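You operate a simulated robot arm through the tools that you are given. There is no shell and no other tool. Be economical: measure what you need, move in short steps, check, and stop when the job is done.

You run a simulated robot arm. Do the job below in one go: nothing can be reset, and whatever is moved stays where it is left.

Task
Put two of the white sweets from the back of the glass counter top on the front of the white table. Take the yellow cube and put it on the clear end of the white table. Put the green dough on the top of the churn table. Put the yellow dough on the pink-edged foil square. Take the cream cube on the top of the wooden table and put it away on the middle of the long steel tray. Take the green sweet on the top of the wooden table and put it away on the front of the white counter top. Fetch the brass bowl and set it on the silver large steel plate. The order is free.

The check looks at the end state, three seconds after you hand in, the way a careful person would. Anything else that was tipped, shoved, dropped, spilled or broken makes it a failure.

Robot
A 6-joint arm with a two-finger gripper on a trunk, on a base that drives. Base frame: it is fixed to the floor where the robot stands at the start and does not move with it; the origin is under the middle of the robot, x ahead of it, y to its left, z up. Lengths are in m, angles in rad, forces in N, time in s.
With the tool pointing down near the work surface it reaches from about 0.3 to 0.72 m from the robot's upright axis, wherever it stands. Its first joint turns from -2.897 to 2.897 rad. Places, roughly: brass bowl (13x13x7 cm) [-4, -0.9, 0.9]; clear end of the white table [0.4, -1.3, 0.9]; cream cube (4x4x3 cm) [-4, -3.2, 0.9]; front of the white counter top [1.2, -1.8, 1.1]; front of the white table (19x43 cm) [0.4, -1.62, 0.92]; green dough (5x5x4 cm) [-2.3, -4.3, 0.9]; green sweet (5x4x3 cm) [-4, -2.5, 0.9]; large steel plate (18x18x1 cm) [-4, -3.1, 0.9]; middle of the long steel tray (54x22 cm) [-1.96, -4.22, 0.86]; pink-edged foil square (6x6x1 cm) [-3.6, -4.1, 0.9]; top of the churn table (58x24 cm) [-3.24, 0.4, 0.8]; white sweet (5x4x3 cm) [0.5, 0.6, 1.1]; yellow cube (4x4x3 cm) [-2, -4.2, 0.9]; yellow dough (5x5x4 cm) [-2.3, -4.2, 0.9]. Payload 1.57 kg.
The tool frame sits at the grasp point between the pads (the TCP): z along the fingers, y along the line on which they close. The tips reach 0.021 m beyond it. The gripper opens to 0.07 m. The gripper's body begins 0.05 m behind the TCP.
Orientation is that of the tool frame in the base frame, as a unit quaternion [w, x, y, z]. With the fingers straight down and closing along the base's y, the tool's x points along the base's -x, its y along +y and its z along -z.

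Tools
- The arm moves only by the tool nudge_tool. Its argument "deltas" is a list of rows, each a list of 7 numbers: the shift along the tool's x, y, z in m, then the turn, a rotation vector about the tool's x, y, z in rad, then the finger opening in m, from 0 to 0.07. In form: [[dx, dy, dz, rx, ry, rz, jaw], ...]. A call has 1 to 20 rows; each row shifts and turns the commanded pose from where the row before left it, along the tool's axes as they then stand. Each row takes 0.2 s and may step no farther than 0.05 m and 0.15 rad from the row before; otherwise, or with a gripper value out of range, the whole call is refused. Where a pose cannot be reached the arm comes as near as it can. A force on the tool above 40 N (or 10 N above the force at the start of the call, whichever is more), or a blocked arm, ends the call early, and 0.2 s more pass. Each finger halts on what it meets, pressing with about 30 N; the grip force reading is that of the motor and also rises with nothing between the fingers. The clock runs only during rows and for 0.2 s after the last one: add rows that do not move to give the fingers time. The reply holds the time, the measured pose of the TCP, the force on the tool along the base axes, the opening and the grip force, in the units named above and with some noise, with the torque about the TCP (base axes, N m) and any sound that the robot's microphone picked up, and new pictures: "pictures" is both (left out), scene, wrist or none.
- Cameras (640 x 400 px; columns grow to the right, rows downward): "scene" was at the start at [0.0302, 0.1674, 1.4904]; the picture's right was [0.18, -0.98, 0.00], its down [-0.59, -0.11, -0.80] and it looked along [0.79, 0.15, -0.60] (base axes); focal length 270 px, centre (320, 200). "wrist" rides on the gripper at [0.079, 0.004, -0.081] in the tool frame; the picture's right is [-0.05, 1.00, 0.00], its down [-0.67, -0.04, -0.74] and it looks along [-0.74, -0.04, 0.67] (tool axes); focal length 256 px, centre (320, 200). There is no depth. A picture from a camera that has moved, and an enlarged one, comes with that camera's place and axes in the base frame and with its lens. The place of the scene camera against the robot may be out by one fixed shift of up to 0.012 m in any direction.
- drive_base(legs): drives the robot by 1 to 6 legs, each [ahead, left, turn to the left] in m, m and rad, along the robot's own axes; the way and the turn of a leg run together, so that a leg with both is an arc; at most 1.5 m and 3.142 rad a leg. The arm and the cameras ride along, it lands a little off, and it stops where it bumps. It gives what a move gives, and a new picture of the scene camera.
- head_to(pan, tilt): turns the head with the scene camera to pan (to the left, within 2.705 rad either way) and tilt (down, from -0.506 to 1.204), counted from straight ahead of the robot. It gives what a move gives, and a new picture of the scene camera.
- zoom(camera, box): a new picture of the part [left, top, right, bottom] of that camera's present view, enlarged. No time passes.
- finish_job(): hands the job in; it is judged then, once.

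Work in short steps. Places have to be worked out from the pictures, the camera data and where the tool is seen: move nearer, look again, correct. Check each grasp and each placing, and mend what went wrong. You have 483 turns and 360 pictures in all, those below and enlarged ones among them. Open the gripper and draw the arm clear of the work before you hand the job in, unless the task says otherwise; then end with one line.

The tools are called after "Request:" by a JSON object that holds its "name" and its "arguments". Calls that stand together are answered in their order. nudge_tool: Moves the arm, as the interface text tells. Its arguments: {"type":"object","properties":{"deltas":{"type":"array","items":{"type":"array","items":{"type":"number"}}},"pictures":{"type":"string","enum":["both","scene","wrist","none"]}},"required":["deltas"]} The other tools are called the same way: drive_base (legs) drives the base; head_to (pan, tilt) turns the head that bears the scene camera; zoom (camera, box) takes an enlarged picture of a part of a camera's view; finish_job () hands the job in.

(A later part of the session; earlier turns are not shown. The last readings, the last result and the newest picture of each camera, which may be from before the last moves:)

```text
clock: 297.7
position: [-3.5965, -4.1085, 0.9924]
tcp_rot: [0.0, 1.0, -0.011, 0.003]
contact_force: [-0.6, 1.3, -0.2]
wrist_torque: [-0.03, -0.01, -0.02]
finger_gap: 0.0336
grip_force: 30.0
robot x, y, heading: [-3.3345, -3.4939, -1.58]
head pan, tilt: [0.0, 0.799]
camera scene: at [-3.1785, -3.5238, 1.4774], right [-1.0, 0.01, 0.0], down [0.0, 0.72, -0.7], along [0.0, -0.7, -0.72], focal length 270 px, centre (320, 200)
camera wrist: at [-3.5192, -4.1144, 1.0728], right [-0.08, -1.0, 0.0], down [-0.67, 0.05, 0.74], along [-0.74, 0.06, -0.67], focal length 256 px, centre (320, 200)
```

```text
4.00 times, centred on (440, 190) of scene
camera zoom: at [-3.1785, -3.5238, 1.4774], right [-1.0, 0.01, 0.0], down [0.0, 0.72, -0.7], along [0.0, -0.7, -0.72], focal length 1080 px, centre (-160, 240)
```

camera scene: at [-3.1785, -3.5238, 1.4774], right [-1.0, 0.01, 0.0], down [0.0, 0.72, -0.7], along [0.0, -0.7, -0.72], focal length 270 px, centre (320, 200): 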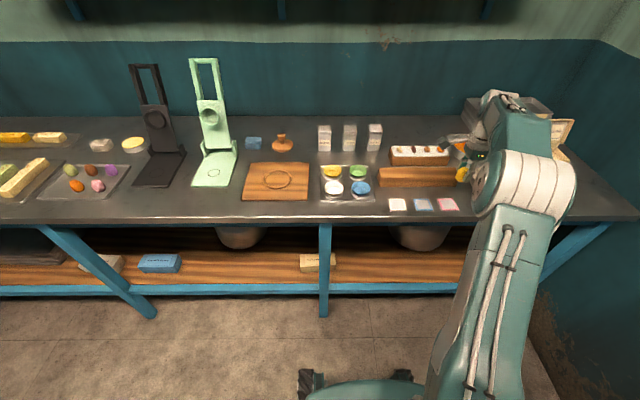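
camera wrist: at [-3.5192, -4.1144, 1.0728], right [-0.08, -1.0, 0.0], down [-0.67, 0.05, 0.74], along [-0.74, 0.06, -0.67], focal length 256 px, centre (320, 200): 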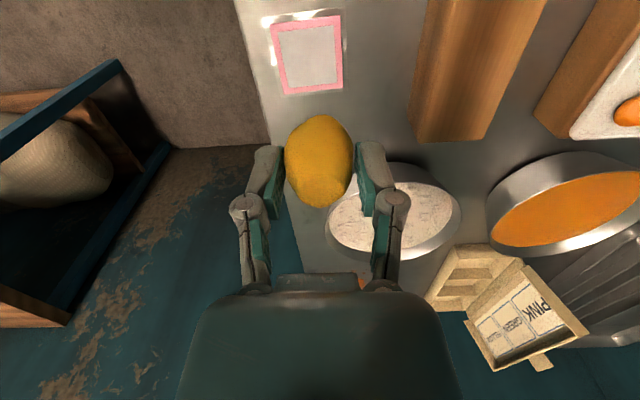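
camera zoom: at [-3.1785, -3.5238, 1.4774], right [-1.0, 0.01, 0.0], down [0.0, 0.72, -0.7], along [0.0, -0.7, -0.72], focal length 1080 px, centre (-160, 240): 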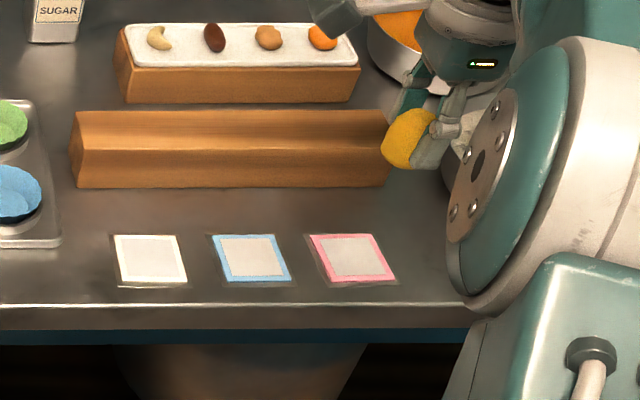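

Foil seen from the wrist at (-3.591,-4.100). I correct by (+5, +9 mm) and lower to z≈0.925.

Request:
{"name": "nudge_tool", "arguments": {"deltas": [[0.005, -0.009, 0, 0, 0, 0, 0.028], [0, 0, 0.035, 0, 0, 0, 0.028], [0, 0, 0.033, 0, 0, 0, 0.028], [0, 0, 0, 0, 0, 0, 0.028], [0, 0, 0, 0, 0, 0, 0.028]], "pictures": "wrist"}}

Request:
{"name": "zoom", "arguments": {"camera": "scene", "box": [400, 160, 496, 220]}}

```text
clock: 298.9
position: [-3.5915, -4.0985, 0.9242]
tcp_rot: [-0.001, 1.0, -0.012, 0.004]
contact_force: [0.3, -0.1, 0.1]
wrist_torque: [-0.01, -0.02, 0.02]
finger_gap: 0.0335
grip_force: 29.7
robot x, y, heading: [-3.3361, -3.4935, -1.578]
head pan, tilt: [0.0, 0.799]
camera wrist: at [-3.5147, -4.105, 1.005], right [-0.08, -1.0, 0.0], down [-0.67, 0.05, 0.74], along [-0.74, 0.06, -0.67], focal length 256 px, centre (320, 200)
```

wrist: 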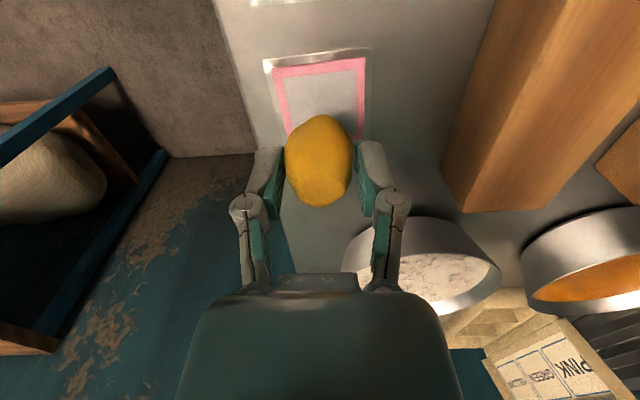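

```text
6.67 times, centred on (448, 190) of scene
camera zoom: at [-3.1787, -3.5238, 1.4774], right [-1.0, 0.01, 0.0], down [0.0, 0.72, -0.7], along [0.0, -0.7, -0.72], focal length 1799 px, centre (-533, 267)
```

zoom: 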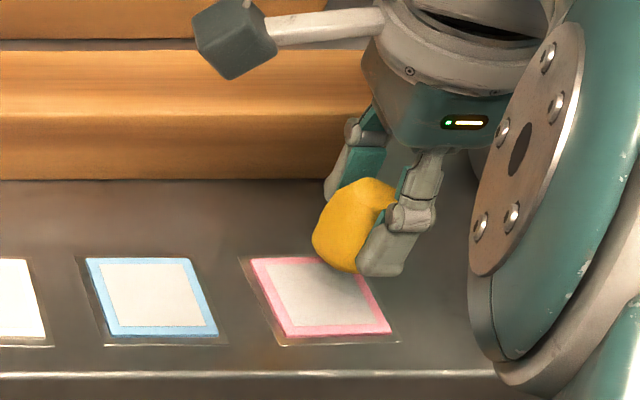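

Nearly exact; nudge 4 mm, lower, and feel for contact.

Request:
{"name": "nudge_tool", "arguments": {"deltas": [[0.004, 0, 0.01, 0, 0, 0, 0.028], [0, 0, 0.01, 0, 0, 0, 0.028], [0, 0, 0, 0, 0, 0, 0.028]], "pictures": "none"}}

Request:
{"name": "nudge_tool", "arguments": {"deltas": [[0, 0, 0.003, 0, 0, 0, 0.028], [0, 0, 0, 0, 0, 0, 0.028]], "pictures": "none"}}

Request:
{"name": "nudge_tool", "arguments": {"deltas": [[0, 0, 0.003, 0, 0, 0, 0.028], [0, 0, 0, 0, 0, 0, 0.028]], "pictures": "wrist"}}

```text
clock: 299.7
position: [-3.5864, -4.0969, 0.9036]
tcp_rot: [-0.001, 1.0, -0.011, 0.003]
contact_force: [-0.5, 0.2, -0.6]
wrist_torque: [0.0, 0.05, 0.03]
finger_gap: 0.0333
grip_force: 30.0
robot x, y, heading: [-3.3355, -3.4945, -1.573]
head pan, tilt: [0.0, 0.799]
```

```text
clock: 300.3
position: [-3.5858, -4.0969, 0.9013]
tcp_rot: [0.0, 1.0, -0.011, 0.004]
contact_force: [-0.4, -0.1, -0.2]
wrist_torque: [-0.05, -0.04, 0.03]
finger_gap: 0.0334
grip_force: 29.8
robot x, y, heading: [-3.3363, -3.4949, -1.575]
head pan, tilt: [0.0, 0.799]
```

```text
clock: 300.9
position: [-3.5868, -4.0965, 0.8984]
tcp_rot: [0.0, 1.0, -0.011, 0.003]
contact_force: [0.3, 0.4, -0.8]
wrist_torque: [-0.04, 0.04, -0.01]
finger_gap: 0.0333
grip_force: 29.6
robot x, y, heading: [-3.3326, -3.4935, -1.575]
head pan, tilt: [0.0, 0.799]
camera wrist: at [-3.5096, -4.1039, 0.9791], right [-0.08, -1.0, 0.0], down [-0.67, 0.05, 0.74], along [-0.74, 0.06, -0.67], focal length 256 px, centre (320, 200)
```

wrist: 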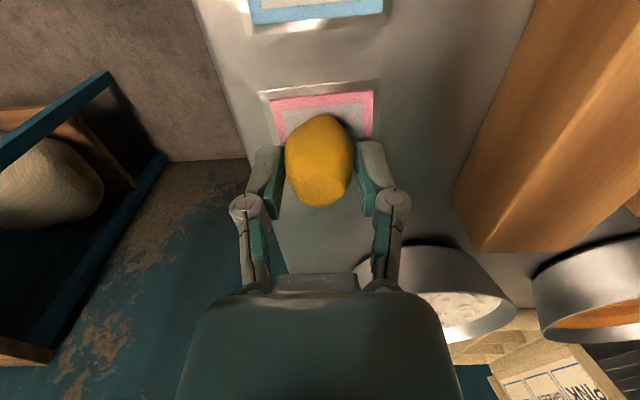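

The foil's centre works out at x≈-3.593, so I shift back 6 mm and continue down.

Request:
{"name": "nudge_tool", "arguments": {"deltas": [[-0.006, 0.002, 0.0, 0, 0, 0, 0.028], [0, 0, 0.003, 0, 0, 0, 0.028], [0, 0, 0, 0, 0, 0, 0.028]], "pictures": "none"}}

Request:
{"name": "nudge_tool", "arguments": {"deltas": [[0, 0, 0.003, 0, 0, 0, 0.028], [0, 0, 0, 0, 0, 0, 0.028]], "pictures": "none"}}

Request:
{"name": "nudge_tool", "arguments": {"deltas": [[0, 0, 0.003, 0, 0, 0, 0.028], [0, 0, 0, 0, 0, 0, 0.028]], "pictures": "none"}}

```text
clock: 301.7
position: [-3.592, -4.0983, 0.8945]
tcp_rot: [0.0, 1.0, -0.011, 0.004]
contact_force: [0.4, -0.7, -1.0]
wrist_torque: [-0.02, 0.0, 0.0]
finger_gap: 0.0334
grip_force: 30.4
robot x, y, heading: [-3.337, -3.4946, -1.576]
head pan, tilt: [0.0, 0.799]
```

```text
clock: 302.3
position: [-3.5935, -4.1004, 0.8941]
tcp_rot: [0.002, 1.0, -0.012, 0.003]
contact_force: [-0.7, -0.1, 14.5]
wrist_torque: [0.04, -0.04, 0.0]
finger_gap: 0.0335
grip_force: 29.9
robot x, y, heading: [-3.3316, -3.4959, -1.57]
head pan, tilt: [0.0, 0.799]
```

```text
clock: 302.9
position: [-3.5913, -4.1002, 0.8904]
tcp_rot: [0.001, 1.0, -0.011, 0.002]
contact_force: [-1.0, -2.5, 21.4]
wrist_torque: [-0.12, 0.03, 0.04]
finger_gap: 0.0335
grip_force: 29.9
robot x, y, heading: [-3.3338, -3.4951, -1.576]
head pan, tilt: [0.0, 0.799]
```

Contact. I release with a small opening and lift.

Request:
{"name": "nudge_tool", "arguments": {"deltas": [[0, 0, -0.002, 0, 0, 0, 0.05], [0, 0, 0, 0, 0, 0, 0.05], [0, 0, 0, 0, 0, 0, 0.05], [0, 0, -0.03, 0, 0, 0, 0.05], [0, 0, -0.04, 0, 0, 0, 0.05], [0, 0, -0.04, 0, 0, 0, 0.05], [0, 0, -0.04, 0, 0, 0, 0.05], [0, 0, 0, 0, 0, 0, 0.05]], "pictures": "wrist"}}

Request:
{"name": "zoom", "arguments": {"camera": "scene", "box": [400, 160, 496, 220]}}

```text
clock: 304.7
position: [-3.5953, -4.0987, 1.0422]
tcp_rot: [0.0, 1.0, -0.012, 0.004]
contact_force: [-0.3, 0.0, 0.2]
wrist_torque: [0.02, -0.01, 0.01]
finger_gap: 0.0503
grip_force: 0.1
robot x, y, heading: [-3.3351, -3.4948, -1.579]
head pan, tilt: [0.0, 0.799]
camera wrist: at [-3.5177, -4.105, 1.1231], right [-0.08, -1.0, 0.0], down [-0.67, 0.05, 0.74], along [-0.74, 0.06, -0.67], focal length 256 px, centre (320, 200)
```

wrist: 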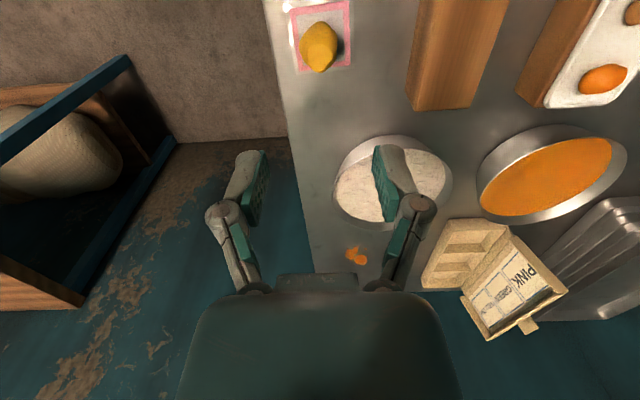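

```text
6.67 times, centred on (448, 190) of scene
camera zoom: at [-3.1784, -3.5236, 1.4774], right [-1.0, 0.01, 0.0], down [0.0, 0.72, -0.7], along [0.0, -0.7, -0.72], focal length 1799 px, centre (-533, 267)
```

zoom: 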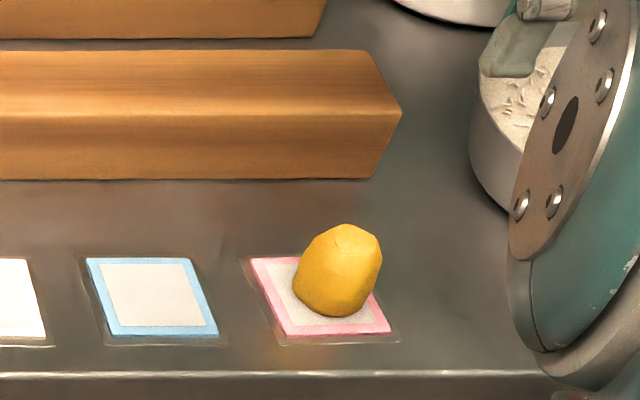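

Yellow dough stands on the pink-edged foil. Now I retract and go back for the green dough.

Request:
{"name": "nudge_tool", "arguments": {"deltas": [[0, 0, -0.045, 0, 0, 0, 0.07], [0, 0, -0.045, 0, 0, 0, 0.07], [0, -0.03, -0.035, 0, 0, 0, 0.07], [0.01, -0.045, 0, 0, 0, 0, 0.07], [0.01, -0.045, 0, 0, 0, 0, 0.07], [0.01, -0.045, 0, 0, 0, 0, 0.07], [0.01, -0.045, 0, 0, 0, 0, 0.07], [0, 0, 0, 0, 0, 0, 0.07]], "pictures": "none"}}

```text
clock: 306.5
position: [-3.5483, -3.8891, 1.1701]
tcp_rot: [-0.001, 1.0, -0.012, 0.002]
contact_force: [0.0, -0.9, 0.0]
wrist_torque: [0.02, 0.0, 0.01]
finger_gap: 0.0698
grip_force: 0.1
robot x, y, heading: [-3.3323, -3.4931, -1.576]
head pan, tilt: [0.0, 0.799]
```

Request:
{"name": "drive_base", "arguments": {"legs": [[0, 0.6, 0], [0.08, 0.57, 0]]}}

```text
clock: 312.7
position: [-2.4041, -3.9815, 1.1702]
tcp_rot: [0.001, 1.0, -0.017, 0.004]
contact_force: [0.3, -0.2, 0.0]
wrist_torque: [-0.03, -0.03, -0.01]
finger_gap: 0.0699
grip_force: 0.0
robot x, y, heading: [-2.1831, -3.5832, -1.583]
head pan, tilt: [0.0, 0.799]
camera scene: at [-2.0314, -3.6183, 1.4778], right [-1.0, 0.02, 0.0], down [0.01, 0.72, -0.7], along [-0.01, -0.7, -0.72], focal length 270 px, centre (320, 200)
```

scene: 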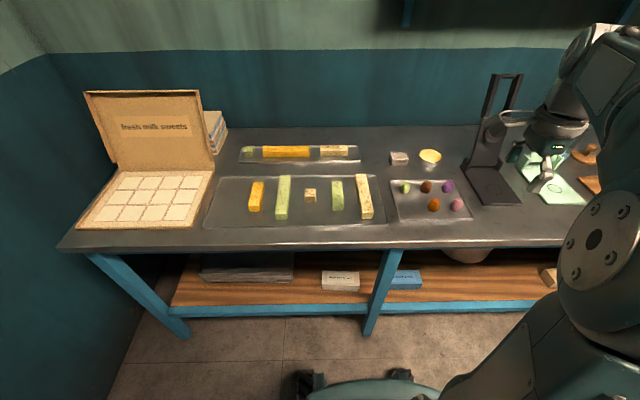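

Green dough is still at about (-2.317,-4.252). I move over it (sideways first, clear of the dark press).

Request:
{"name": "nudge_tool", "arguments": {"deltas": [[0.043, 0, 0, 0, 0, 0, 0.07], [0.043, 0, 0, 0, 0, 0, 0.07], [0, 0.045, 0.015, 0, 0, 0, 0.07], [0, 0.045, 0.015, 0, 0, 0, 0.07], [0, 0.045, 0.015, 0, 0, 0, 0.07], [0, 0.045, 0.015, 0, 0, 0, 0.07], [0, 0.045, 0.015, 0, 0, 0, 0.07], [0, 0.04, 0.015, 0, 0, 0, 0.07], [0, 0, 0.03, 0, 0, 0, 0.07], [0, 0, 0, 0, 0, 0, 0.07], [0, 0, 0, 0, 0, 0, 0.07]], "pictures": "wrist"}}

```text
clock: 315.1
position: [-2.3221, -4.2519, 1.0523]
tcp_rot: [-0.002, 1.0, -0.017, 0.003]
contact_force: [0.2, 1.0, -0.9]
wrist_torque: [0.02, -0.01, -0.02]
finger_gap: 0.0699
grip_force: 0.2
robot x, y, heading: [-2.1828, -3.5893, -1.584]
head pan, tilt: [0.0, 0.799]
camera wrist: at [-2.2445, -4.2585, 1.1326], right [-0.09, -1.0, 0.0], down [-0.67, 0.06, 0.74], along [-0.74, 0.06, -0.67], focal length 256 px, centre (320, 200)
```

wrist: 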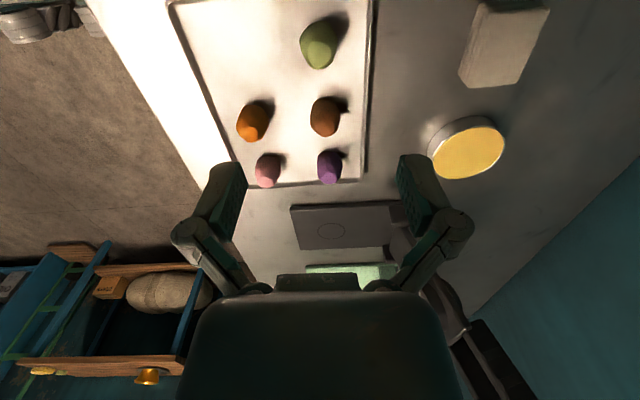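

Well aligned. Descend with 5 cm opening to z≈0.897 and check.

Request:
{"name": "nudge_tool", "arguments": {"deltas": [[0.001, 0, 0.04, 0, 0, 0, 0.05], [0, 0, 0.04, 0, 0, 0, 0.05], [0, 0, 0.04, 0, 0, 0, 0.05], [0, 0, 0.035, 0, 0, 0, 0.05], [0, 0, 0, 0, 0, 0, 0.05], [0, 0, 0, 0, 0, 0, 0.05]], "pictures": "wrist"}}

```text
clock: 316.5
position: [-2.3196, -4.2503, 0.8976]
tcp_rot: [0.0, 1.0, -0.016, 0.003]
contact_force: [0.5, 0.4, 0.5]
wrist_torque: [-0.02, 0.02, 0.03]
finger_gap: 0.05
grip_force: 0.1
robot x, y, heading: [-2.1829, -3.5883, -1.586]
head pan, tilt: [0.0, 0.799]
camera wrist: at [-2.243, -4.2572, 0.9775], right [-0.09, -1.0, 0.0], down [-0.67, 0.06, 0.74], along [-0.74, 0.06, -0.67], focal length 256 px, centre (320, 200)
```

wrist: 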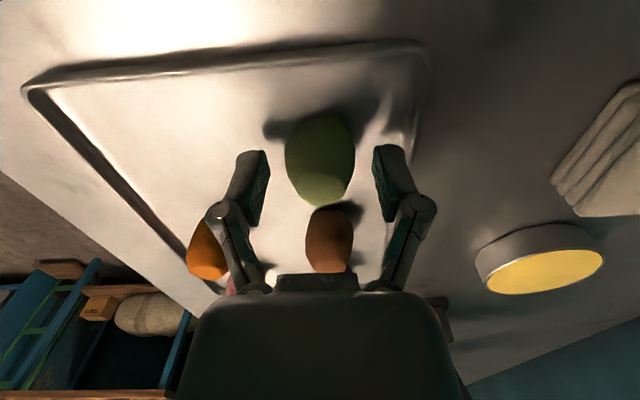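

Request:
{"name": "nudge_tool", "arguments": {"deltas": [[0, 0, 0, 0, 0, 0, 0.035], [0, 0, 0, 0, 0, 0, 0.028], [0, 0, 0, 0, 0, 0, 0.028], [0, 0, 0, 0, 0, 0, 0.028], [0, 0, -0.03, 0, 0, 0, 0.028], [0, 0, -0.045, 0, 0, 0, 0.028], [0, 0, -0.045, 0, 0, 0, 0.028], [0, -0.01, -0.045, 0, 0, 0, 0.028], [0, -0.03, -0.035, 0, 0, 0, 0.028], [0, -0.04, -0.02, 0, 0, 0, 0.028], [0, -0.045, 0, 0, 0, 0, 0.028], [0, -0.045, 0, 0, 0, 0, 0.028], [0, -0.045, 0, 0, 0, 0, 0.028], [0, -0.045, 0, 0, 0, 0, 0.028], [0, 0, 0, 0, 0, 0, 0.028]], "pictures": "both"}}

```text
clock: 319.7
position: [-2.3135, -3.9892, 1.1174]
tcp_rot: [0.0, 1.0, -0.017, 0.003]
contact_force: [-0.7, -0.3, 0.4]
wrist_torque: [0.0, -0.02, 0.02]
finger_gap: 0.0335
grip_force: 30.2
robot x, y, heading: [-2.1865, -3.5889, -1.584]
head pan, tilt: [0.0, 0.799]
camera scene: at [-2.0262, -3.6182, 1.4773], right [-1.0, 0.01, 0.0], down [0.01, 0.72, -0.7], along [-0.01, -0.7, -0.72], focal length 270 px, centre (320, 200)
camera wrist: at [-2.2371, -3.996, 1.1985], right [-0.09, -1.0, 0.0], down [-0.67, 0.06, 0.74], along [-0.74, 0.06, -0.67], focal length 256 px, centre (320, 200)
```

scene: 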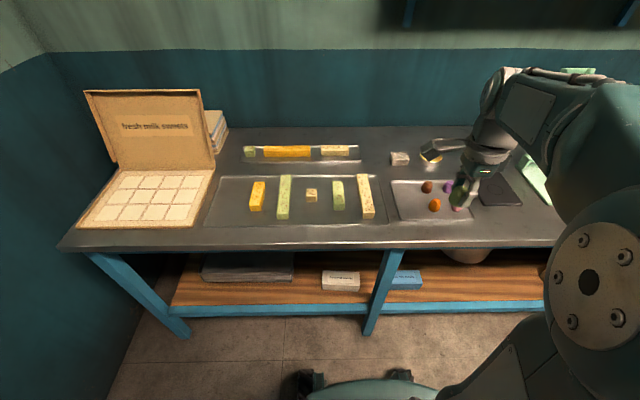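
wrist: 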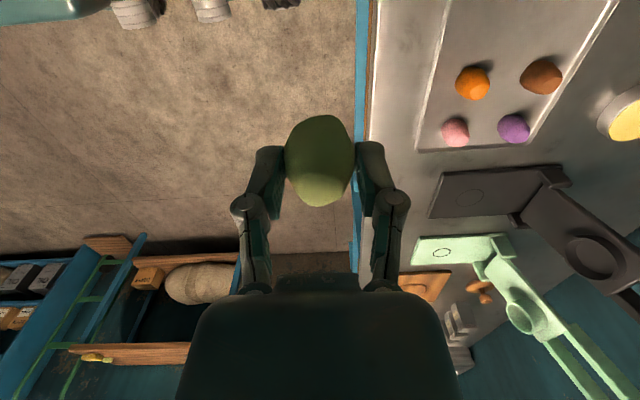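

Held. I drive out: back, turn to +x, out through the doorway.

Request:
{"name": "drive_base", "arguments": {"legs": [[-0.4, -0.08, 0], [-1.0, 0, 0], [-1.05, 0, 0], [0, 0, 1.584], [1.0, 0, 0], [0.8, 0, 0]]}}

Request:
{"name": "head_to", "arguments": {"pan": 2.0, "tilt": 0.4}}

```text
clock: 344.4
position: [-0.037, -1.25, 1.1181]
tcp_rot: [-0.002, 0.709, 0.706, 0.002]
contact_force: [0.3, 0.3, 1.4]
wrist_torque: [0.01, -0.03, -0.01]
finger_gap: 0.0328
grip_force: 30.5
robot x, y, heading: [-0.4404, -1.1315, 0.011]
head pan, tilt: [0.0, 0.799]
camera scene: at [-0.4174, -0.9801, 1.4773], right [0.01, -1.0, 0.0], down [-0.72, -0.01, -0.7], along [0.7, 0.01, -0.72], focal length 270 px, centre (320, 200)
```

scene: 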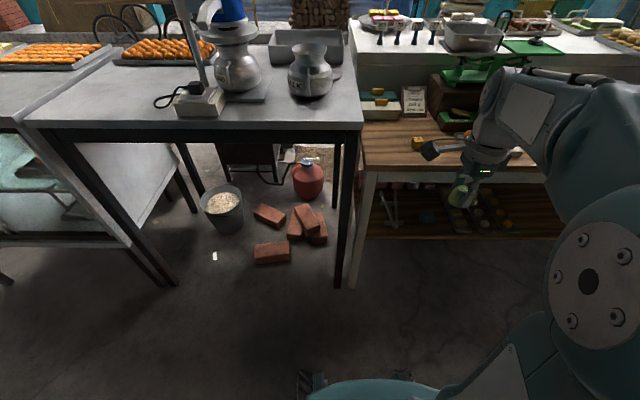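

```text
clock: 346.4
position: [-0.0372, -1.2486, 1.1177]
tcp_rot: [-0.002, 0.709, 0.705, 0.002]
contact_force: [0.6, 0.0, 0.1]
wrist_torque: [0.01, -0.01, -0.01]
finger_gap: 0.0326
grip_force: 30.4
robot x, y, heading: [-0.441, -1.1301, 0.01]
head pan, tilt: [2.0, 0.4]
camera scene: at [-0.5376, -0.8972, 1.5125], right [0.9, 0.43, 0.0], down [0.17, -0.35, -0.92], along [-0.39, 0.83, -0.39], focal length 270 px, centre (320, 200)
```

scene: 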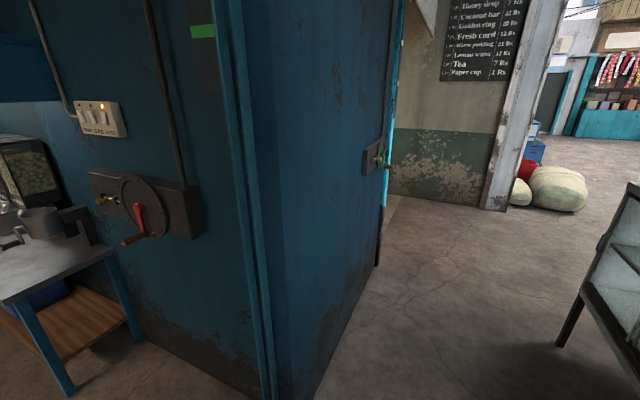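

Clear way along the blue partition. I drive left 2.7 m to the second doorway.

Request:
{"name": "drive_base", "arguments": {"legs": [[0, 1.35, -0.01], [0, 1.35, 0]]}}

Request:
{"name": "head_to", "arguments": {"pan": 2.5, "tilt": 0.4}}

```text
clock: 359.4
position: [-0.0537, 1.4344, 1.1177]
tcp_rot: [-0.002, 0.713, 0.701, 0.002]
contact_force: [-0.3, -1.0, -0.6]
wrist_torque: [0.03, -0.02, 0.02]
finger_gap: 0.0327
grip_force: 29.8
robot x, y, heading: [-0.458, 1.5618, 0.002]
head pan, tilt: [2.0, 0.4]
camera scene: at [-0.5506, 1.7923, 1.5127], right [0.91, 0.42, 0.0], down [0.16, -0.35, -0.92], along [-0.38, 0.84, -0.39], focal length 270 px, centre (320, 200)
```

scene: 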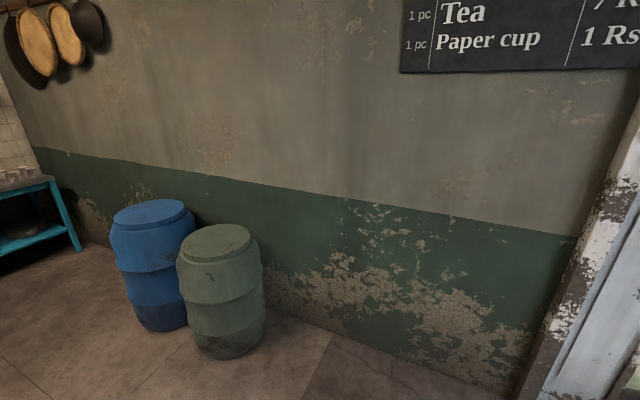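

```text
clock: 360.4
position: [-0.0531, 1.4362, 1.1178]
tcp_rot: [-0.002, 0.712, 0.702, 0.002]
contact_force: [0.0, 0.1, -1.0]
wrist_torque: [-0.01, -0.02, 0.01]
finger_gap: 0.0327
grip_force: 30.2
robot x, y, heading: [-0.4563, 1.5649, 0.005]
head pan, tilt: [2.499, 0.4]
camera scene: at [-0.5861, 1.7647, 1.5125], right [0.6, 0.8, 0.0], down [0.31, -0.23, -0.92], along [-0.74, 0.55, -0.39], focal length 270 px, centre (320, 200)
```

scene: 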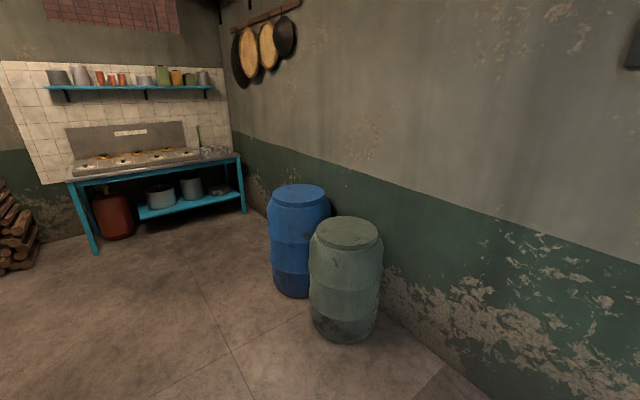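

I turn round to face this room.

Request:
{"name": "drive_base", "arguments": {"legs": [[0, 0, 1.57], [0, 0, 1.57]]}}

Request:
{"name": "head_to", "arguments": {"pan": 0.2, "tilt": 0.45}}

```text
clock: 368.4
position: [-0.8569, 1.6941, 1.117]
tcp_rot: [-0.002, -0.693, 0.721, -0.002]
contact_force: [-0.8, -0.8, -0.7]
wrist_torque: [0.02, 0.02, 0.0]
finger_gap: 0.0327
grip_force: 30.0
robot x, y, heading: [-0.4547, 1.5616, 3.119]
head pan, tilt: [2.499, 0.4]
camera scene: at [-0.3248, 1.3423, 1.5125], right [-0.62, -0.79, 0.0], down [-0.31, 0.24, -0.92], along [0.73, -0.57, -0.39], focal length 270 px, centre (320, 200)
```

scene: 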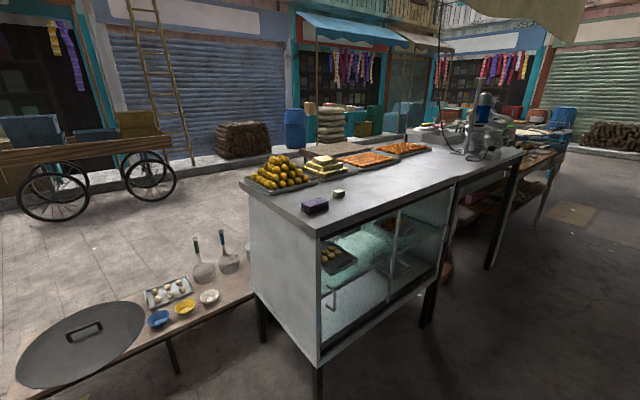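

```text
clock: 370.5
position: [-0.8559, 1.6943, 1.1178]
tcp_rot: [-0.002, -0.692, 0.721, -0.002]
contact_force: [-0.2, 0.1, -0.3]
wrist_torque: [-0.01, 0.0, -0.02]
finger_gap: 0.0324
grip_force: 30.1
robot x, y, heading: [-0.4554, 1.5617, 3.122]
head pan, tilt: [0.201, 0.45]
camera scene: at [-0.4882, 1.3832, 1.5077], right [-0.18, 0.98, 0.0], down [0.43, 0.08, -0.9], along [-0.89, -0.16, -0.44], focal length 270 px, centre (320, 200)
```

scene: 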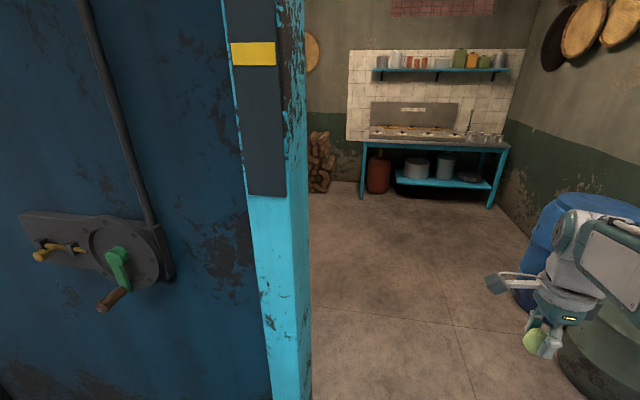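

I shift 0.2 m right, then drive in 1.6 m.

Request:
{"name": "drive_base", "arguments": {"legs": [[0, -0.2, 0.02], [1.3, 0, 0]]}}

Request:
{"name": "head_to", "arguments": {"pan": 0.9, "tilt": 0.5}}

```text
clock: 378.2
position: [-2.1613, 1.8997, 1.1171]
tcp_rot: [-0.001, -0.697, 0.717, -0.001]
contact_force: [-0.1, 0.5, -0.3]
wrist_torque: [0.01, 0.01, 0.03]
finger_gap: 0.0325
grip_force: 29.7
robot x, y, heading: [-1.7567, 1.7691, 3.13]
head pan, tilt: [0.201, 0.45]
camera scene: at [-1.789, 1.5925, 1.5077], right [-0.19, 0.98, 0.0], down [0.43, 0.08, -0.9], along [-0.88, -0.17, -0.44], focal length 270 px, centre (320, 200)
```

scene: 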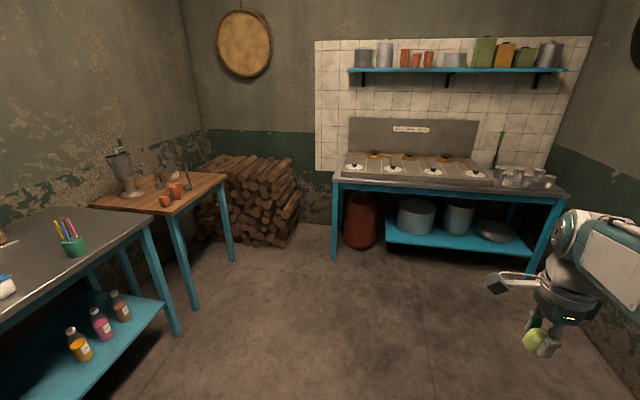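

```text
clock: 379.3
position: [-2.1607, 1.8995, 1.1184]
tcp_rot: [-0.002, -0.697, 0.717, -0.002]
contact_force: [-0.1, 0.6, -0.2]
wrist_torque: [0.02, -0.01, -0.03]
finger_gap: 0.0326
grip_force: 30.0
robot x, y, heading: [-1.7613, 1.7699, 3.133]
head pan, tilt: [0.901, 0.499]
camera scene: at [-1.756, 1.5392, 1.5033], right [-0.78, 0.63, 0.0], down [0.3, 0.37, -0.88], along [-0.55, -0.68, -0.48], focal length 270 px, centre (320, 200)
```

scene: 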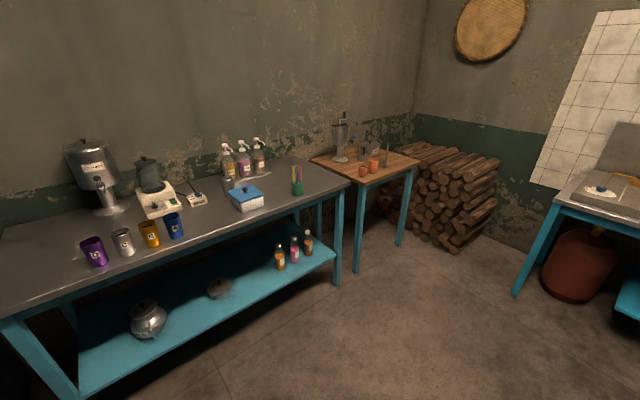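

The small wooden table with a hand churn matches (-3.24,0.4,0.8). Zoom.

Request:
{"name": "zoom", "arguments": {"camera": "scene", "box": [290, 95, 450, 195]}}

```text
4.00 times, centred on (370, 145) of scene
camera zoom: at [-1.756, 1.5392, 1.5033], right [-0.78, 0.63, 0.0], down [0.3, 0.37, -0.88], along [-0.55, -0.68, -0.48], focal length 1080 px, centre (120, 420)
```

zoom: 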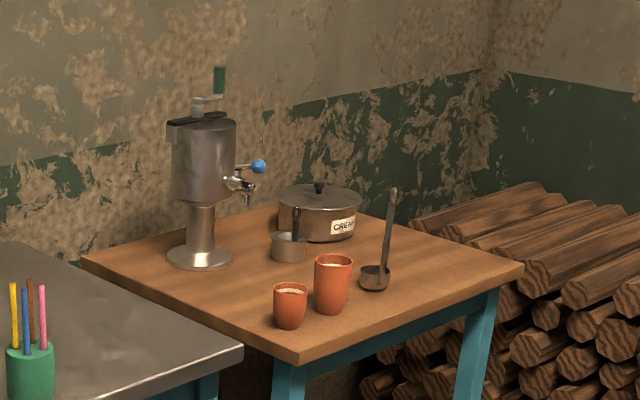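

Free spot on its front right: about (-3.40,0.44). Cups and ladle stand at x -2.98…-3.22. I drive there and turn to face the table (-y).

Request:
{"name": "drive_base", "arguments": {"legs": [[1.15, 0.22, 0.01], [0, 0, 1.57]]}}

Request:
{"name": "head_to", "arguments": {"pan": -0.3, "tilt": 0.6}}

```text
clock: 389.2
position: [-3.0409, 1.1542, 1.1187]
tcp_rot: [0.0, 1.0, -0.003, 0.003]
contact_force: [0.7, -0.6, 0.0]
wrist_torque: [-0.01, -0.03, 0.02]
finger_gap: 0.0326
grip_force: 30.2
robot x, y, heading: [-2.9197, 1.5544, -1.56]
head pan, tilt: [0.901, 0.499]
camera scene: at [-2.6927, 1.5571, 1.5033], right [-0.61, -0.79, 0.0], down [-0.38, 0.29, -0.88], along [0.69, -0.54, -0.48], focal length 270 px, centre (320, 200)
```

scene: 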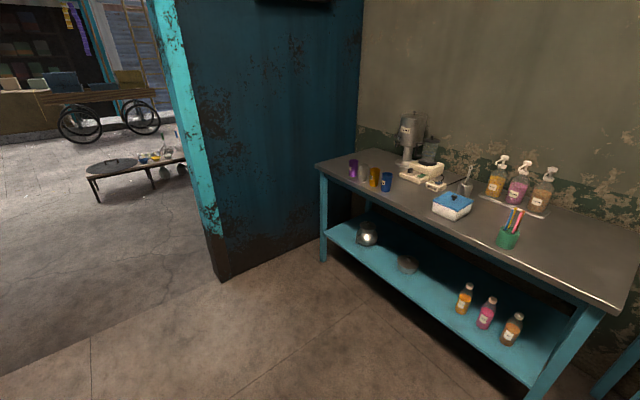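

```text
clock: 390.6
position: [-3.0408, 1.1539, 1.1175]
tcp_rot: [0.0, 1.0, -0.002, 0.002]
contact_force: [0.1, 0.4, 0.0]
wrist_torque: [0.0, -0.01, 0.0]
finger_gap: 0.0326
grip_force: 29.8
robot x, y, heading: [-2.9227, 1.5555, -1.56]
head pan, tilt: [-0.3, 0.6]
camera scene: at [-2.7897, 1.528, 1.4942], right [-0.96, 0.28, 0.0], down [0.16, 0.54, -0.82], along [-0.23, -0.79, -0.57], focal length 270 px, centre (320, 200)
```

scene: 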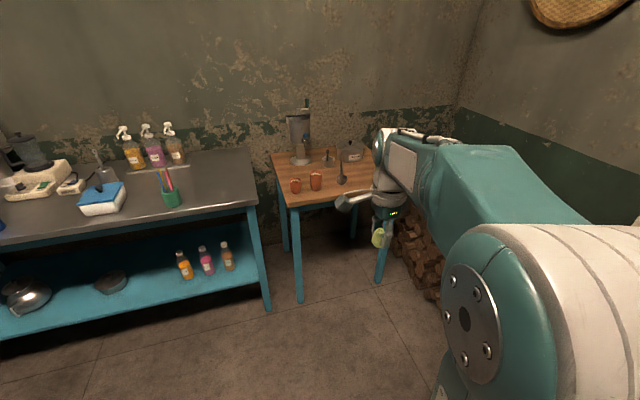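

Request:
{"name": "drive_base", "arguments": {"legs": [[0.4, -0.28, -0.01]]}}

Request:
{"name": "zoom", "arguments": {"camera": "wrist", "box": [0, 0, 640, 400]}}

```text
clock: 393.5
position: [-3.3223, 0.7445, 1.1174]
tcp_rot: [-0.001, 1.0, -0.011, 0.002]
contact_force: [-0.1, 0.1, 0.0]
wrist_torque: [0.01, 0.03, -0.02]
finger_gap: 0.0327
grip_force: 29.3
robot x, y, heading: [-3.1956, 1.1494, -1.574]
head pan, tilt: [-0.3, 0.6]
camera scene: at [-3.0647, 1.1162, 1.4941], right [-0.95, 0.3, 0.0], down [0.17, 0.54, -0.82], along [-0.25, -0.79, -0.57], focal length 270 px, centre (320, 200)
```

scene: 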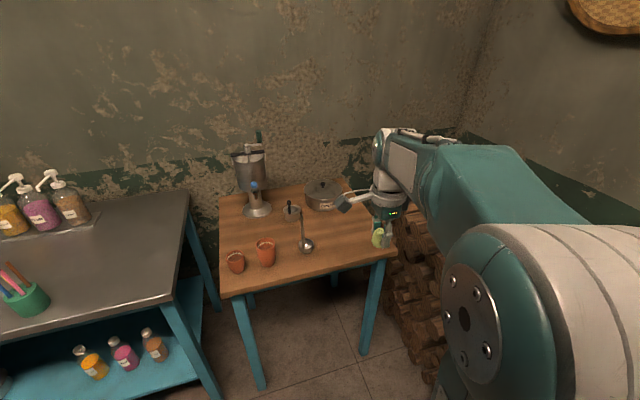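

```text
1.00 times, centred on (320, 200) of wrist (not enlarged: the box is as wide or as high as the picture)
camera zoom: at [-3.245, 0.7393, 1.1986], right [-0.07, -1.0, 0.0], down [-0.67, 0.05, 0.74], along [-0.74, 0.06, -0.67], focal length 256 px, centre (320, 200)
```

zoom: 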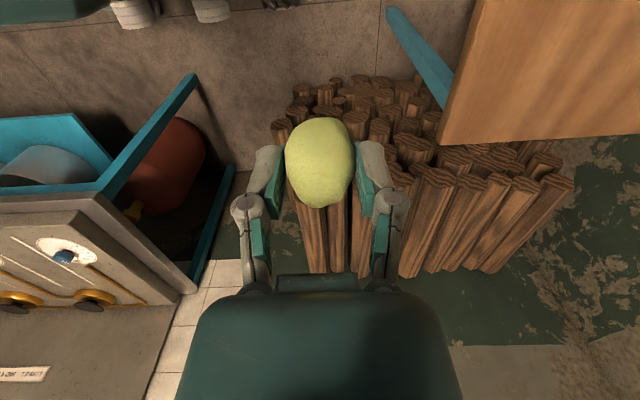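

Table's right edge x≈-3.545, ladle at (-3.24,0.415). I choose (-3.43,0.42) to keep the hand clear of the ladle; move over it high first.

Request:
{"name": "nudge_tool", "arguments": {"deltas": [[-0.0135, 0.0406, 0, 0, 0, 0, 0.028], [-0.0135, 0.0406, 0, 0, 0, 0, 0.028], [-0.0135, 0.0406, 0, 0, 0, 0, 0.028], [-0.0135, 0.0406, 0, 0, 0, 0, 0.028], [-0.0135, 0.0406, 0, 0, 0, 0, 0.028], [-0.0135, 0.0406, 0, 0, 0, 0, 0.028], [-0.0135, 0.0406, 0, 0, 0, 0, 0.028], [-0.0135, 0.0406, 0, 0, 0, 0, 0.028], [0, 0, 0.03, 0, 0, 0, 0.028], [0, 0, 0, 0, 0, 0, 0.028]], "pictures": "both"}}

```text
clock: 395.7
position: [-3.4139, 0.4974, 1.0722]
tcp_rot: [-0.001, 1.0, -0.011, 0.002]
contact_force: [-0.8, 0.0, 0.5]
wrist_torque: [0.0, 0.0, 0.0]
finger_gap: 0.0328
grip_force: 30.1
out of reach, approached as far as the arm can: row 7, 8
robot x, y, heading: [-3.2013, 1.1476, -1.577]
head pan, tilt: [-0.3, 0.6]
camera scene: at [-3.0669, 1.1149, 1.4942], right [-0.95, 0.3, 0.0], down [0.17, 0.54, -0.82], along [-0.25, -0.79, -0.57], focal length 270 px, centre (320, 200)
camera wrist: at [-3.3362, 0.4909, 1.1528], right [-0.07, -1.0, 0.0], down [-0.67, 0.05, 0.74], along [-0.74, 0.06, -0.67], focal length 256 px, centre (320, 200)
```

scene: 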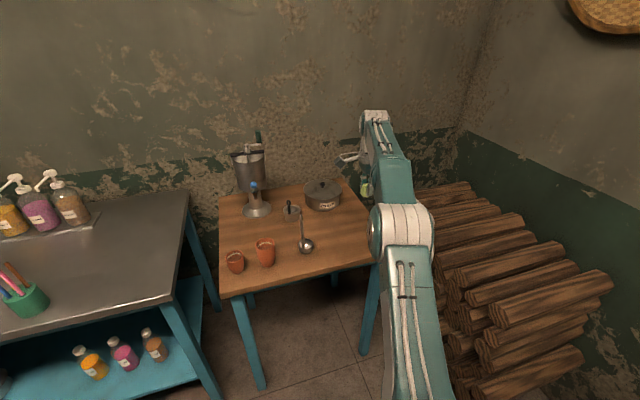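
wrist: 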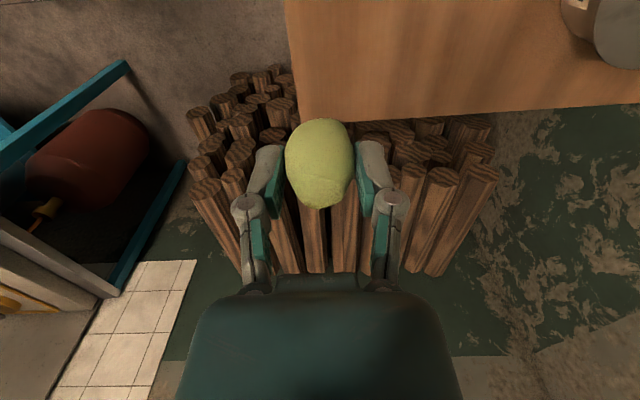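

Out of reach there; I drive 8 cm ahead, which also brings the dough to y≈0.42.

Request:
{"name": "drive_base", "arguments": {"legs": [[0.08, 0, 0]]}}

Request:
{"name": "zoom", "arguments": {"camera": "wrist", "box": [0, 0, 640, 400]}}

```text
clock: 396.7
position: [-3.4148, 0.4192, 1.073]
tcp_rot: [-0.001, 1.0, -0.01, 0.002]
contact_force: [0.4, 0.5, 0.2]
wrist_torque: [-0.03, -0.01, 0.0]
finger_gap: 0.0327
grip_force: 30.5
robot x, y, heading: [-3.1992, 1.0677, -1.576]
head pan, tilt: [-0.3, 0.6]
camera scene: at [-3.0672, 1.0359, 1.4942], right [-0.95, 0.3, 0.0], down [0.17, 0.54, -0.82], along [-0.25, -0.79, -0.57], focal length 270 px, centre (320, 200)
```

scene: 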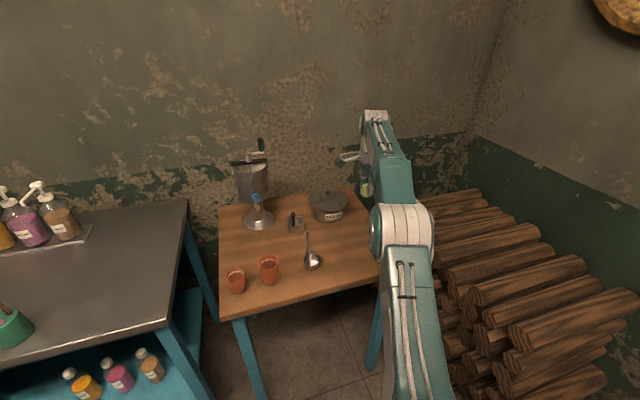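

```text
1.00 times, centred on (320, 200) of wrist (not enlarged: the box is as wide or as high as the picture)
camera zoom: at [-3.3369, 0.4121, 1.153], right [-0.07, -1.0, 0.0], down [-0.67, 0.05, 0.74], along [-0.74, 0.06, -0.67], focal length 256 px, centre (320, 200)
```

zoom: 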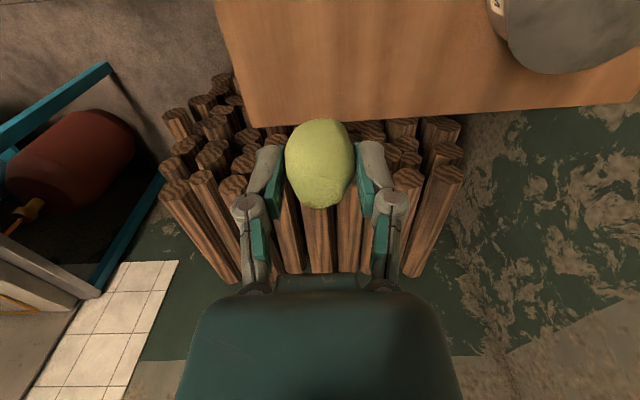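

On target over bare wood. I descend 19 cm, then feel for contact (~0.84).

Request:
{"name": "nudge_tool", "arguments": {"deltas": [[-0.005, 0, 0.045, 0, 0, 0, 0.028], [-0.005, 0, 0.045, 0, 0, 0, 0.028], [0, 0, 0.045, 0, 0, 0, 0.028], [0, 0, 0.045, 0, 0, 0, 0.028], [0, 0, 0.01, 0, 0, 0, 0.028], [0, 0, 0, 0, 0, 0, 0.028], [0, 0, 0, 0, 0, 0, 0.028]], "pictures": "both"}}

```text
clock: 398.3
position: [-3.4239, 0.4181, 0.8825]
tcp_rot: [0.0, 1.0, -0.01, 0.002]
contact_force: [-0.5, 0.2, 0.1]
wrist_torque: [0.01, 0.05, 0.01]
finger_gap: 0.0326
grip_force: 29.7
robot x, y, heading: [-3.2, 1.0647, -1.576]
head pan, tilt: [-0.3, 0.6]
camera scene: at [-3.0673, 1.0358, 1.4942], right [-0.95, 0.3, 0.0], down [0.17, 0.54, -0.82], along [-0.25, -0.79, -0.57], focal length 270 px, centre (320, 200)
camera wrist: at [-3.3453, 0.4121, 0.9631], right [-0.07, -1.0, 0.0], down [-0.67, 0.05, 0.74], along [-0.74, 0.06, -0.67], focal length 256 px, centre (320, 200)
```

scene: 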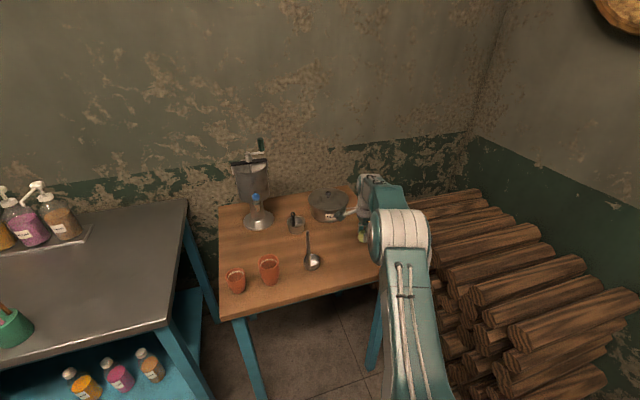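
wrist: 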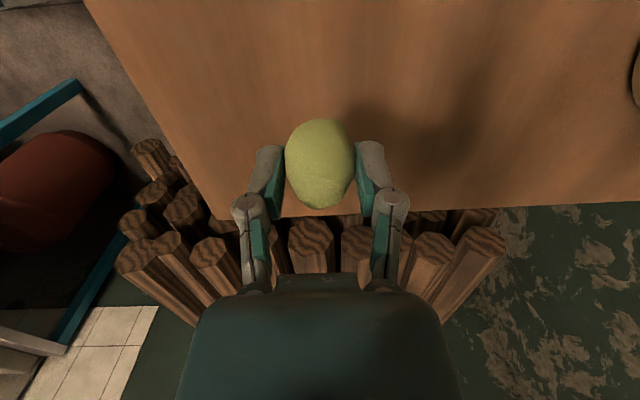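

Request:
{"name": "nudge_tool", "arguments": {"deltas": [[0, 0, 0.012, 0, 0, 0, 0.028], [0, 0, 0.012, 0, 0, 0, 0.028], [0, 0, 0, 0, 0, 0, 0.028]], "pictures": "none"}}

Request:
{"name": "nudge_tool", "arguments": {"deltas": [[0, 0, 0.004, 0, 0, 0, 0.028], [0, 0, 0.004, 0, 0, 0, 0.028], [0, 0, 0, 0, 0, 0, 0.028]], "pictures": "none"}}

Request:
{"name": "nudge_tool", "arguments": {"deltas": [[0, 0, 0.004, 0, 0, 0, 0.028], [0, 0, 0, 0, 0, 0, 0.028]], "pictures": "none"}}

Request:
{"name": "nudge_tool", "arguments": {"deltas": [[0, 0, 0.003, 0, 0, 0, 0.028], [0, 0, 0, 0, 0, 0, 0.028]], "pictures": "none"}}

Request:
{"name": "nudge_tool", "arguments": {"deltas": [[0, 0, 0.003, 0, 0, 0, 0.028], [0, 0, 0, 0, 0, 0, 0.028]], "pictures": "wrist"}}

```text
clock: 399.1
position: [-3.424, 0.4196, 0.8575]
tcp_rot: [0.001, 1.0, -0.011, 0.003]
contact_force: [-0.5, 0.1, 0.4]
wrist_torque: [-0.05, -0.03, 0.01]
finger_gap: 0.0324
grip_force: 29.9
robot x, y, heading: [-3.2026, 1.0686, -1.576]
head pan, tilt: [-0.3, 0.6]
```

```text
clock: 399.9
position: [-3.423, 0.4188, 0.8515]
tcp_rot: [0.0, 1.0, -0.01, 0.003]
contact_force: [0.3, 0.3, -0.5]
wrist_torque: [0.01, -0.02, -0.03]
finger_gap: 0.0327
grip_force: 29.7
robot x, y, heading: [-3.1985, 1.0699, -1.572]
head pan, tilt: [-0.3, 0.6]
```

```text
clock: 400.5
position: [-3.4217, 0.4184, 0.8464]
tcp_rot: [0.0, 1.0, -0.011, 0.003]
contact_force: [-0.4, -0.4, -0.9]
wrist_torque: [-0.02, -0.04, 0.02]
finger_gap: 0.0327
grip_force: 30.0
robot x, y, heading: [-3.199, 1.0688, -1.575]
head pan, tilt: [-0.3, 0.6]
```

```text
clock: 401.1
position: [-3.4219, 0.4181, 0.843]
tcp_rot: [0.0, 1.0, -0.01, 0.003]
contact_force: [-0.3, -0.6, -1.2]
wrist_torque: [0.0, -0.02, -0.01]
finger_gap: 0.0325
grip_force: 29.9
robot x, y, heading: [-3.2005, 1.0689, -1.573]
head pan, tilt: [-0.3, 0.6]
```

```text
clock: 401.7
position: [-3.4226, 0.4201, 0.8408]
tcp_rot: [-0.001, 1.0, -0.01, 0.003]
contact_force: [-0.3, -0.3, 0.1]
wrist_torque: [-0.02, -0.01, 0.0]
finger_gap: 0.0324
grip_force: 29.6
robot x, y, heading: [-3.198, 1.0686, -1.577]
head pan, tilt: [-0.3, 0.6]
camera wrist: at [-3.3453, 0.4131, 0.9214], right [-0.07, -1.0, 0.0], down [-0.67, 0.05, 0.74], along [-0.74, 0.06, -0.67], focal length 256 px, centre (320, 200)
```

wrist: 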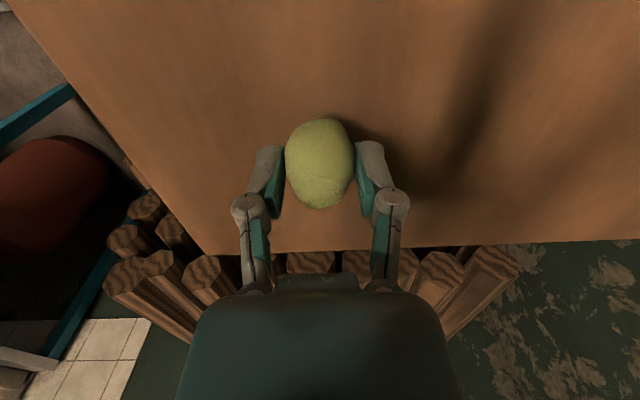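

Request:
{"name": "nudge_tool", "arguments": {"deltas": [[0, 0, 0.003, 0, 0, 0, 0.028], [0, 0, 0, 0, 0, 0, 0.028]], "pictures": "none"}}

Request:
{"name": "nudge_tool", "arguments": {"deltas": [[0, 0, 0.003, 0, 0, 0, 0.028], [0, 0, 0, 0, 0, 0, 0.028]], "pictures": "none"}}

Request:
{"name": "nudge_tool", "arguments": {"deltas": [[0, 0, 0.003, 0, 0, 0, 0.028], [0, 0, 0, 0, 0, 0, 0.028]], "pictures": "none"}}

Request:
{"name": "nudge_tool", "arguments": {"deltas": [[0, 0, 0.003, 0, 0, 0, 0.028], [0, 0, 0, 0, 0, 0, 0.028]], "pictures": "none"}}

```text
clock: 402.3
position: [-3.4229, 0.4197, 0.8383]
tcp_rot: [-0.001, 1.0, -0.01, 0.002]
contact_force: [-0.7, 0.0, 0.2]
wrist_torque: [0.01, 0.04, -0.01]
finger_gap: 0.0328
grip_force: 29.9
robot x, y, heading: [-3.1954, 1.0655, -1.574]
head pan, tilt: [-0.3, 0.6]
```

```text
clock: 402.9
position: [-3.4226, 0.4196, 0.8349]
tcp_rot: [0.0, 1.0, -0.011, 0.003]
contact_force: [-0.1, 0.3, 0.6]
wrist_torque: [-0.01, 0.0, -0.01]
finger_gap: 0.0327
grip_force: 29.9
robot x, y, heading: [-3.1973, 1.0667, -1.57]
head pan, tilt: [-0.3, 0.6]
```

```text
clock: 403.5
position: [-3.4222, 0.418, 0.8314]
tcp_rot: [0.0, 1.0, -0.011, 0.002]
contact_force: [0.0, 0.2, 0.5]
wrist_torque: [0.0, 0.02, 0.01]
finger_gap: 0.0326
grip_force: 29.7
robot x, y, heading: [-3.1997, 1.0687, -1.574]
head pan, tilt: [-0.3, 0.6]
```

```text
clock: 404.1
position: [-3.4222, 0.4198, 0.8312]
tcp_rot: [0.001, 1.0, -0.01, 0.002]
contact_force: [1.0, 1.9, 21.7]
wrist_torque: [0.04, -0.07, 0.0]
finger_gap: 0.0328
grip_force: 30.2
robot x, y, heading: [-3.1971, 1.067, -1.575]
head pan, tilt: [-0.3, 0.6]
```

Contact at 0.831. Release, lift and retract.

Request:
{"name": "nudge_tool", "arguments": {"deltas": [[0, 0, -0.001, 0, 0, 0, 0.055], [0, 0, 0, 0, 0, 0, 0.055], [0, 0, 0, 0, 0, 0, 0.055], [0, 0, -0.03, 0, 0, 0, 0.055], [0, 0, -0.045, 0, 0, 0, 0.055], [0, 0, -0.045, 0, 0, 0, 0.055], [0, 0, -0.045, 0, 0, 0, 0.055], [0, 0, -0.045, 0, 0, 0, 0.055], [0, 0, -0.045, 0, 0, 0, 0.055], [0, -0.03, -0.03, 0, 0, 0, 0.07], [0, -0.045, 0, 0, 0, 0, 0.07], [0, -0.045, 0, 0, 0, 0, 0.07], [0.02, -0.045, 0, 0, 0, 0, 0.07], [0.02, -0.045, 0, 0, 0, 0, 0.07], [0, -0.045, 0, 0, 0, 0, 0.07], [0, 0, 0, 0, 0, 0, 0.07]], "pictures": "scene"}}

Request:
{"name": "zoom", "arguments": {"camera": "scene", "box": [200, 170, 440, 320]}}

```text
clock: 407.5
position: [-3.3788, 0.6753, 1.1151]
tcp_rot: [0.0, 1.0, -0.011, 0.003]
contact_force: [-0.5, -0.2, 0.1]
wrist_torque: [0.0, -0.03, 0.01]
finger_gap: 0.0701
grip_force: 0.0
robot x, y, heading: [-3.1983, 1.0714, -1.576]
head pan, tilt: [-0.3, 0.6]
camera scene: at [-3.0668, 1.0374, 1.4942], right [-0.95, 0.3, 0.0], down [0.17, 0.54, -0.82], along [-0.25, -0.79, -0.57], focal length 270 px, centre (320, 200)
```

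scene: 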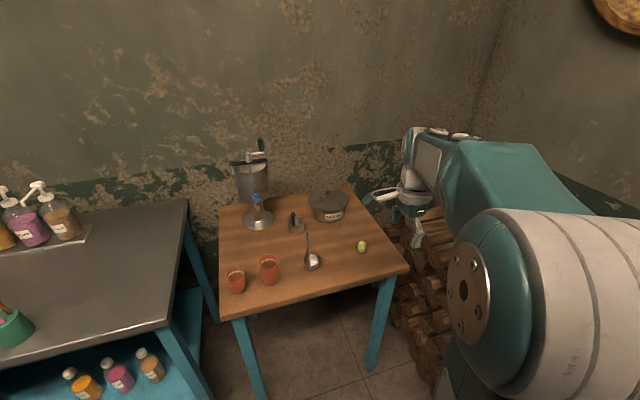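

```text
2.67 times, centred on (320, 245) of scene
camera zoom: at [-3.0668, 1.0374, 1.4942], right [-0.95, 0.3, 0.0], down [0.17, 0.54, -0.82], along [-0.25, -0.79, -0.57], focal length 720 px, centre (320, 80)
```

zoom: 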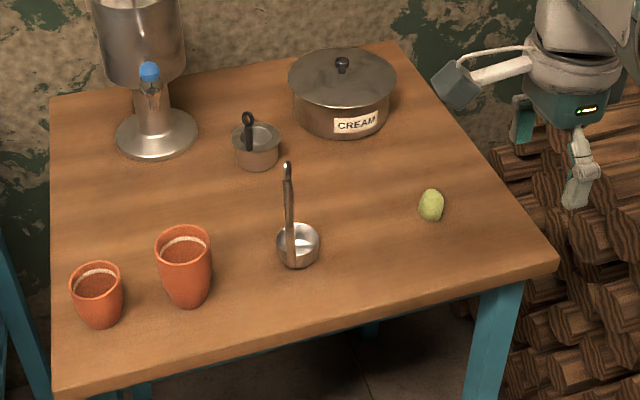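

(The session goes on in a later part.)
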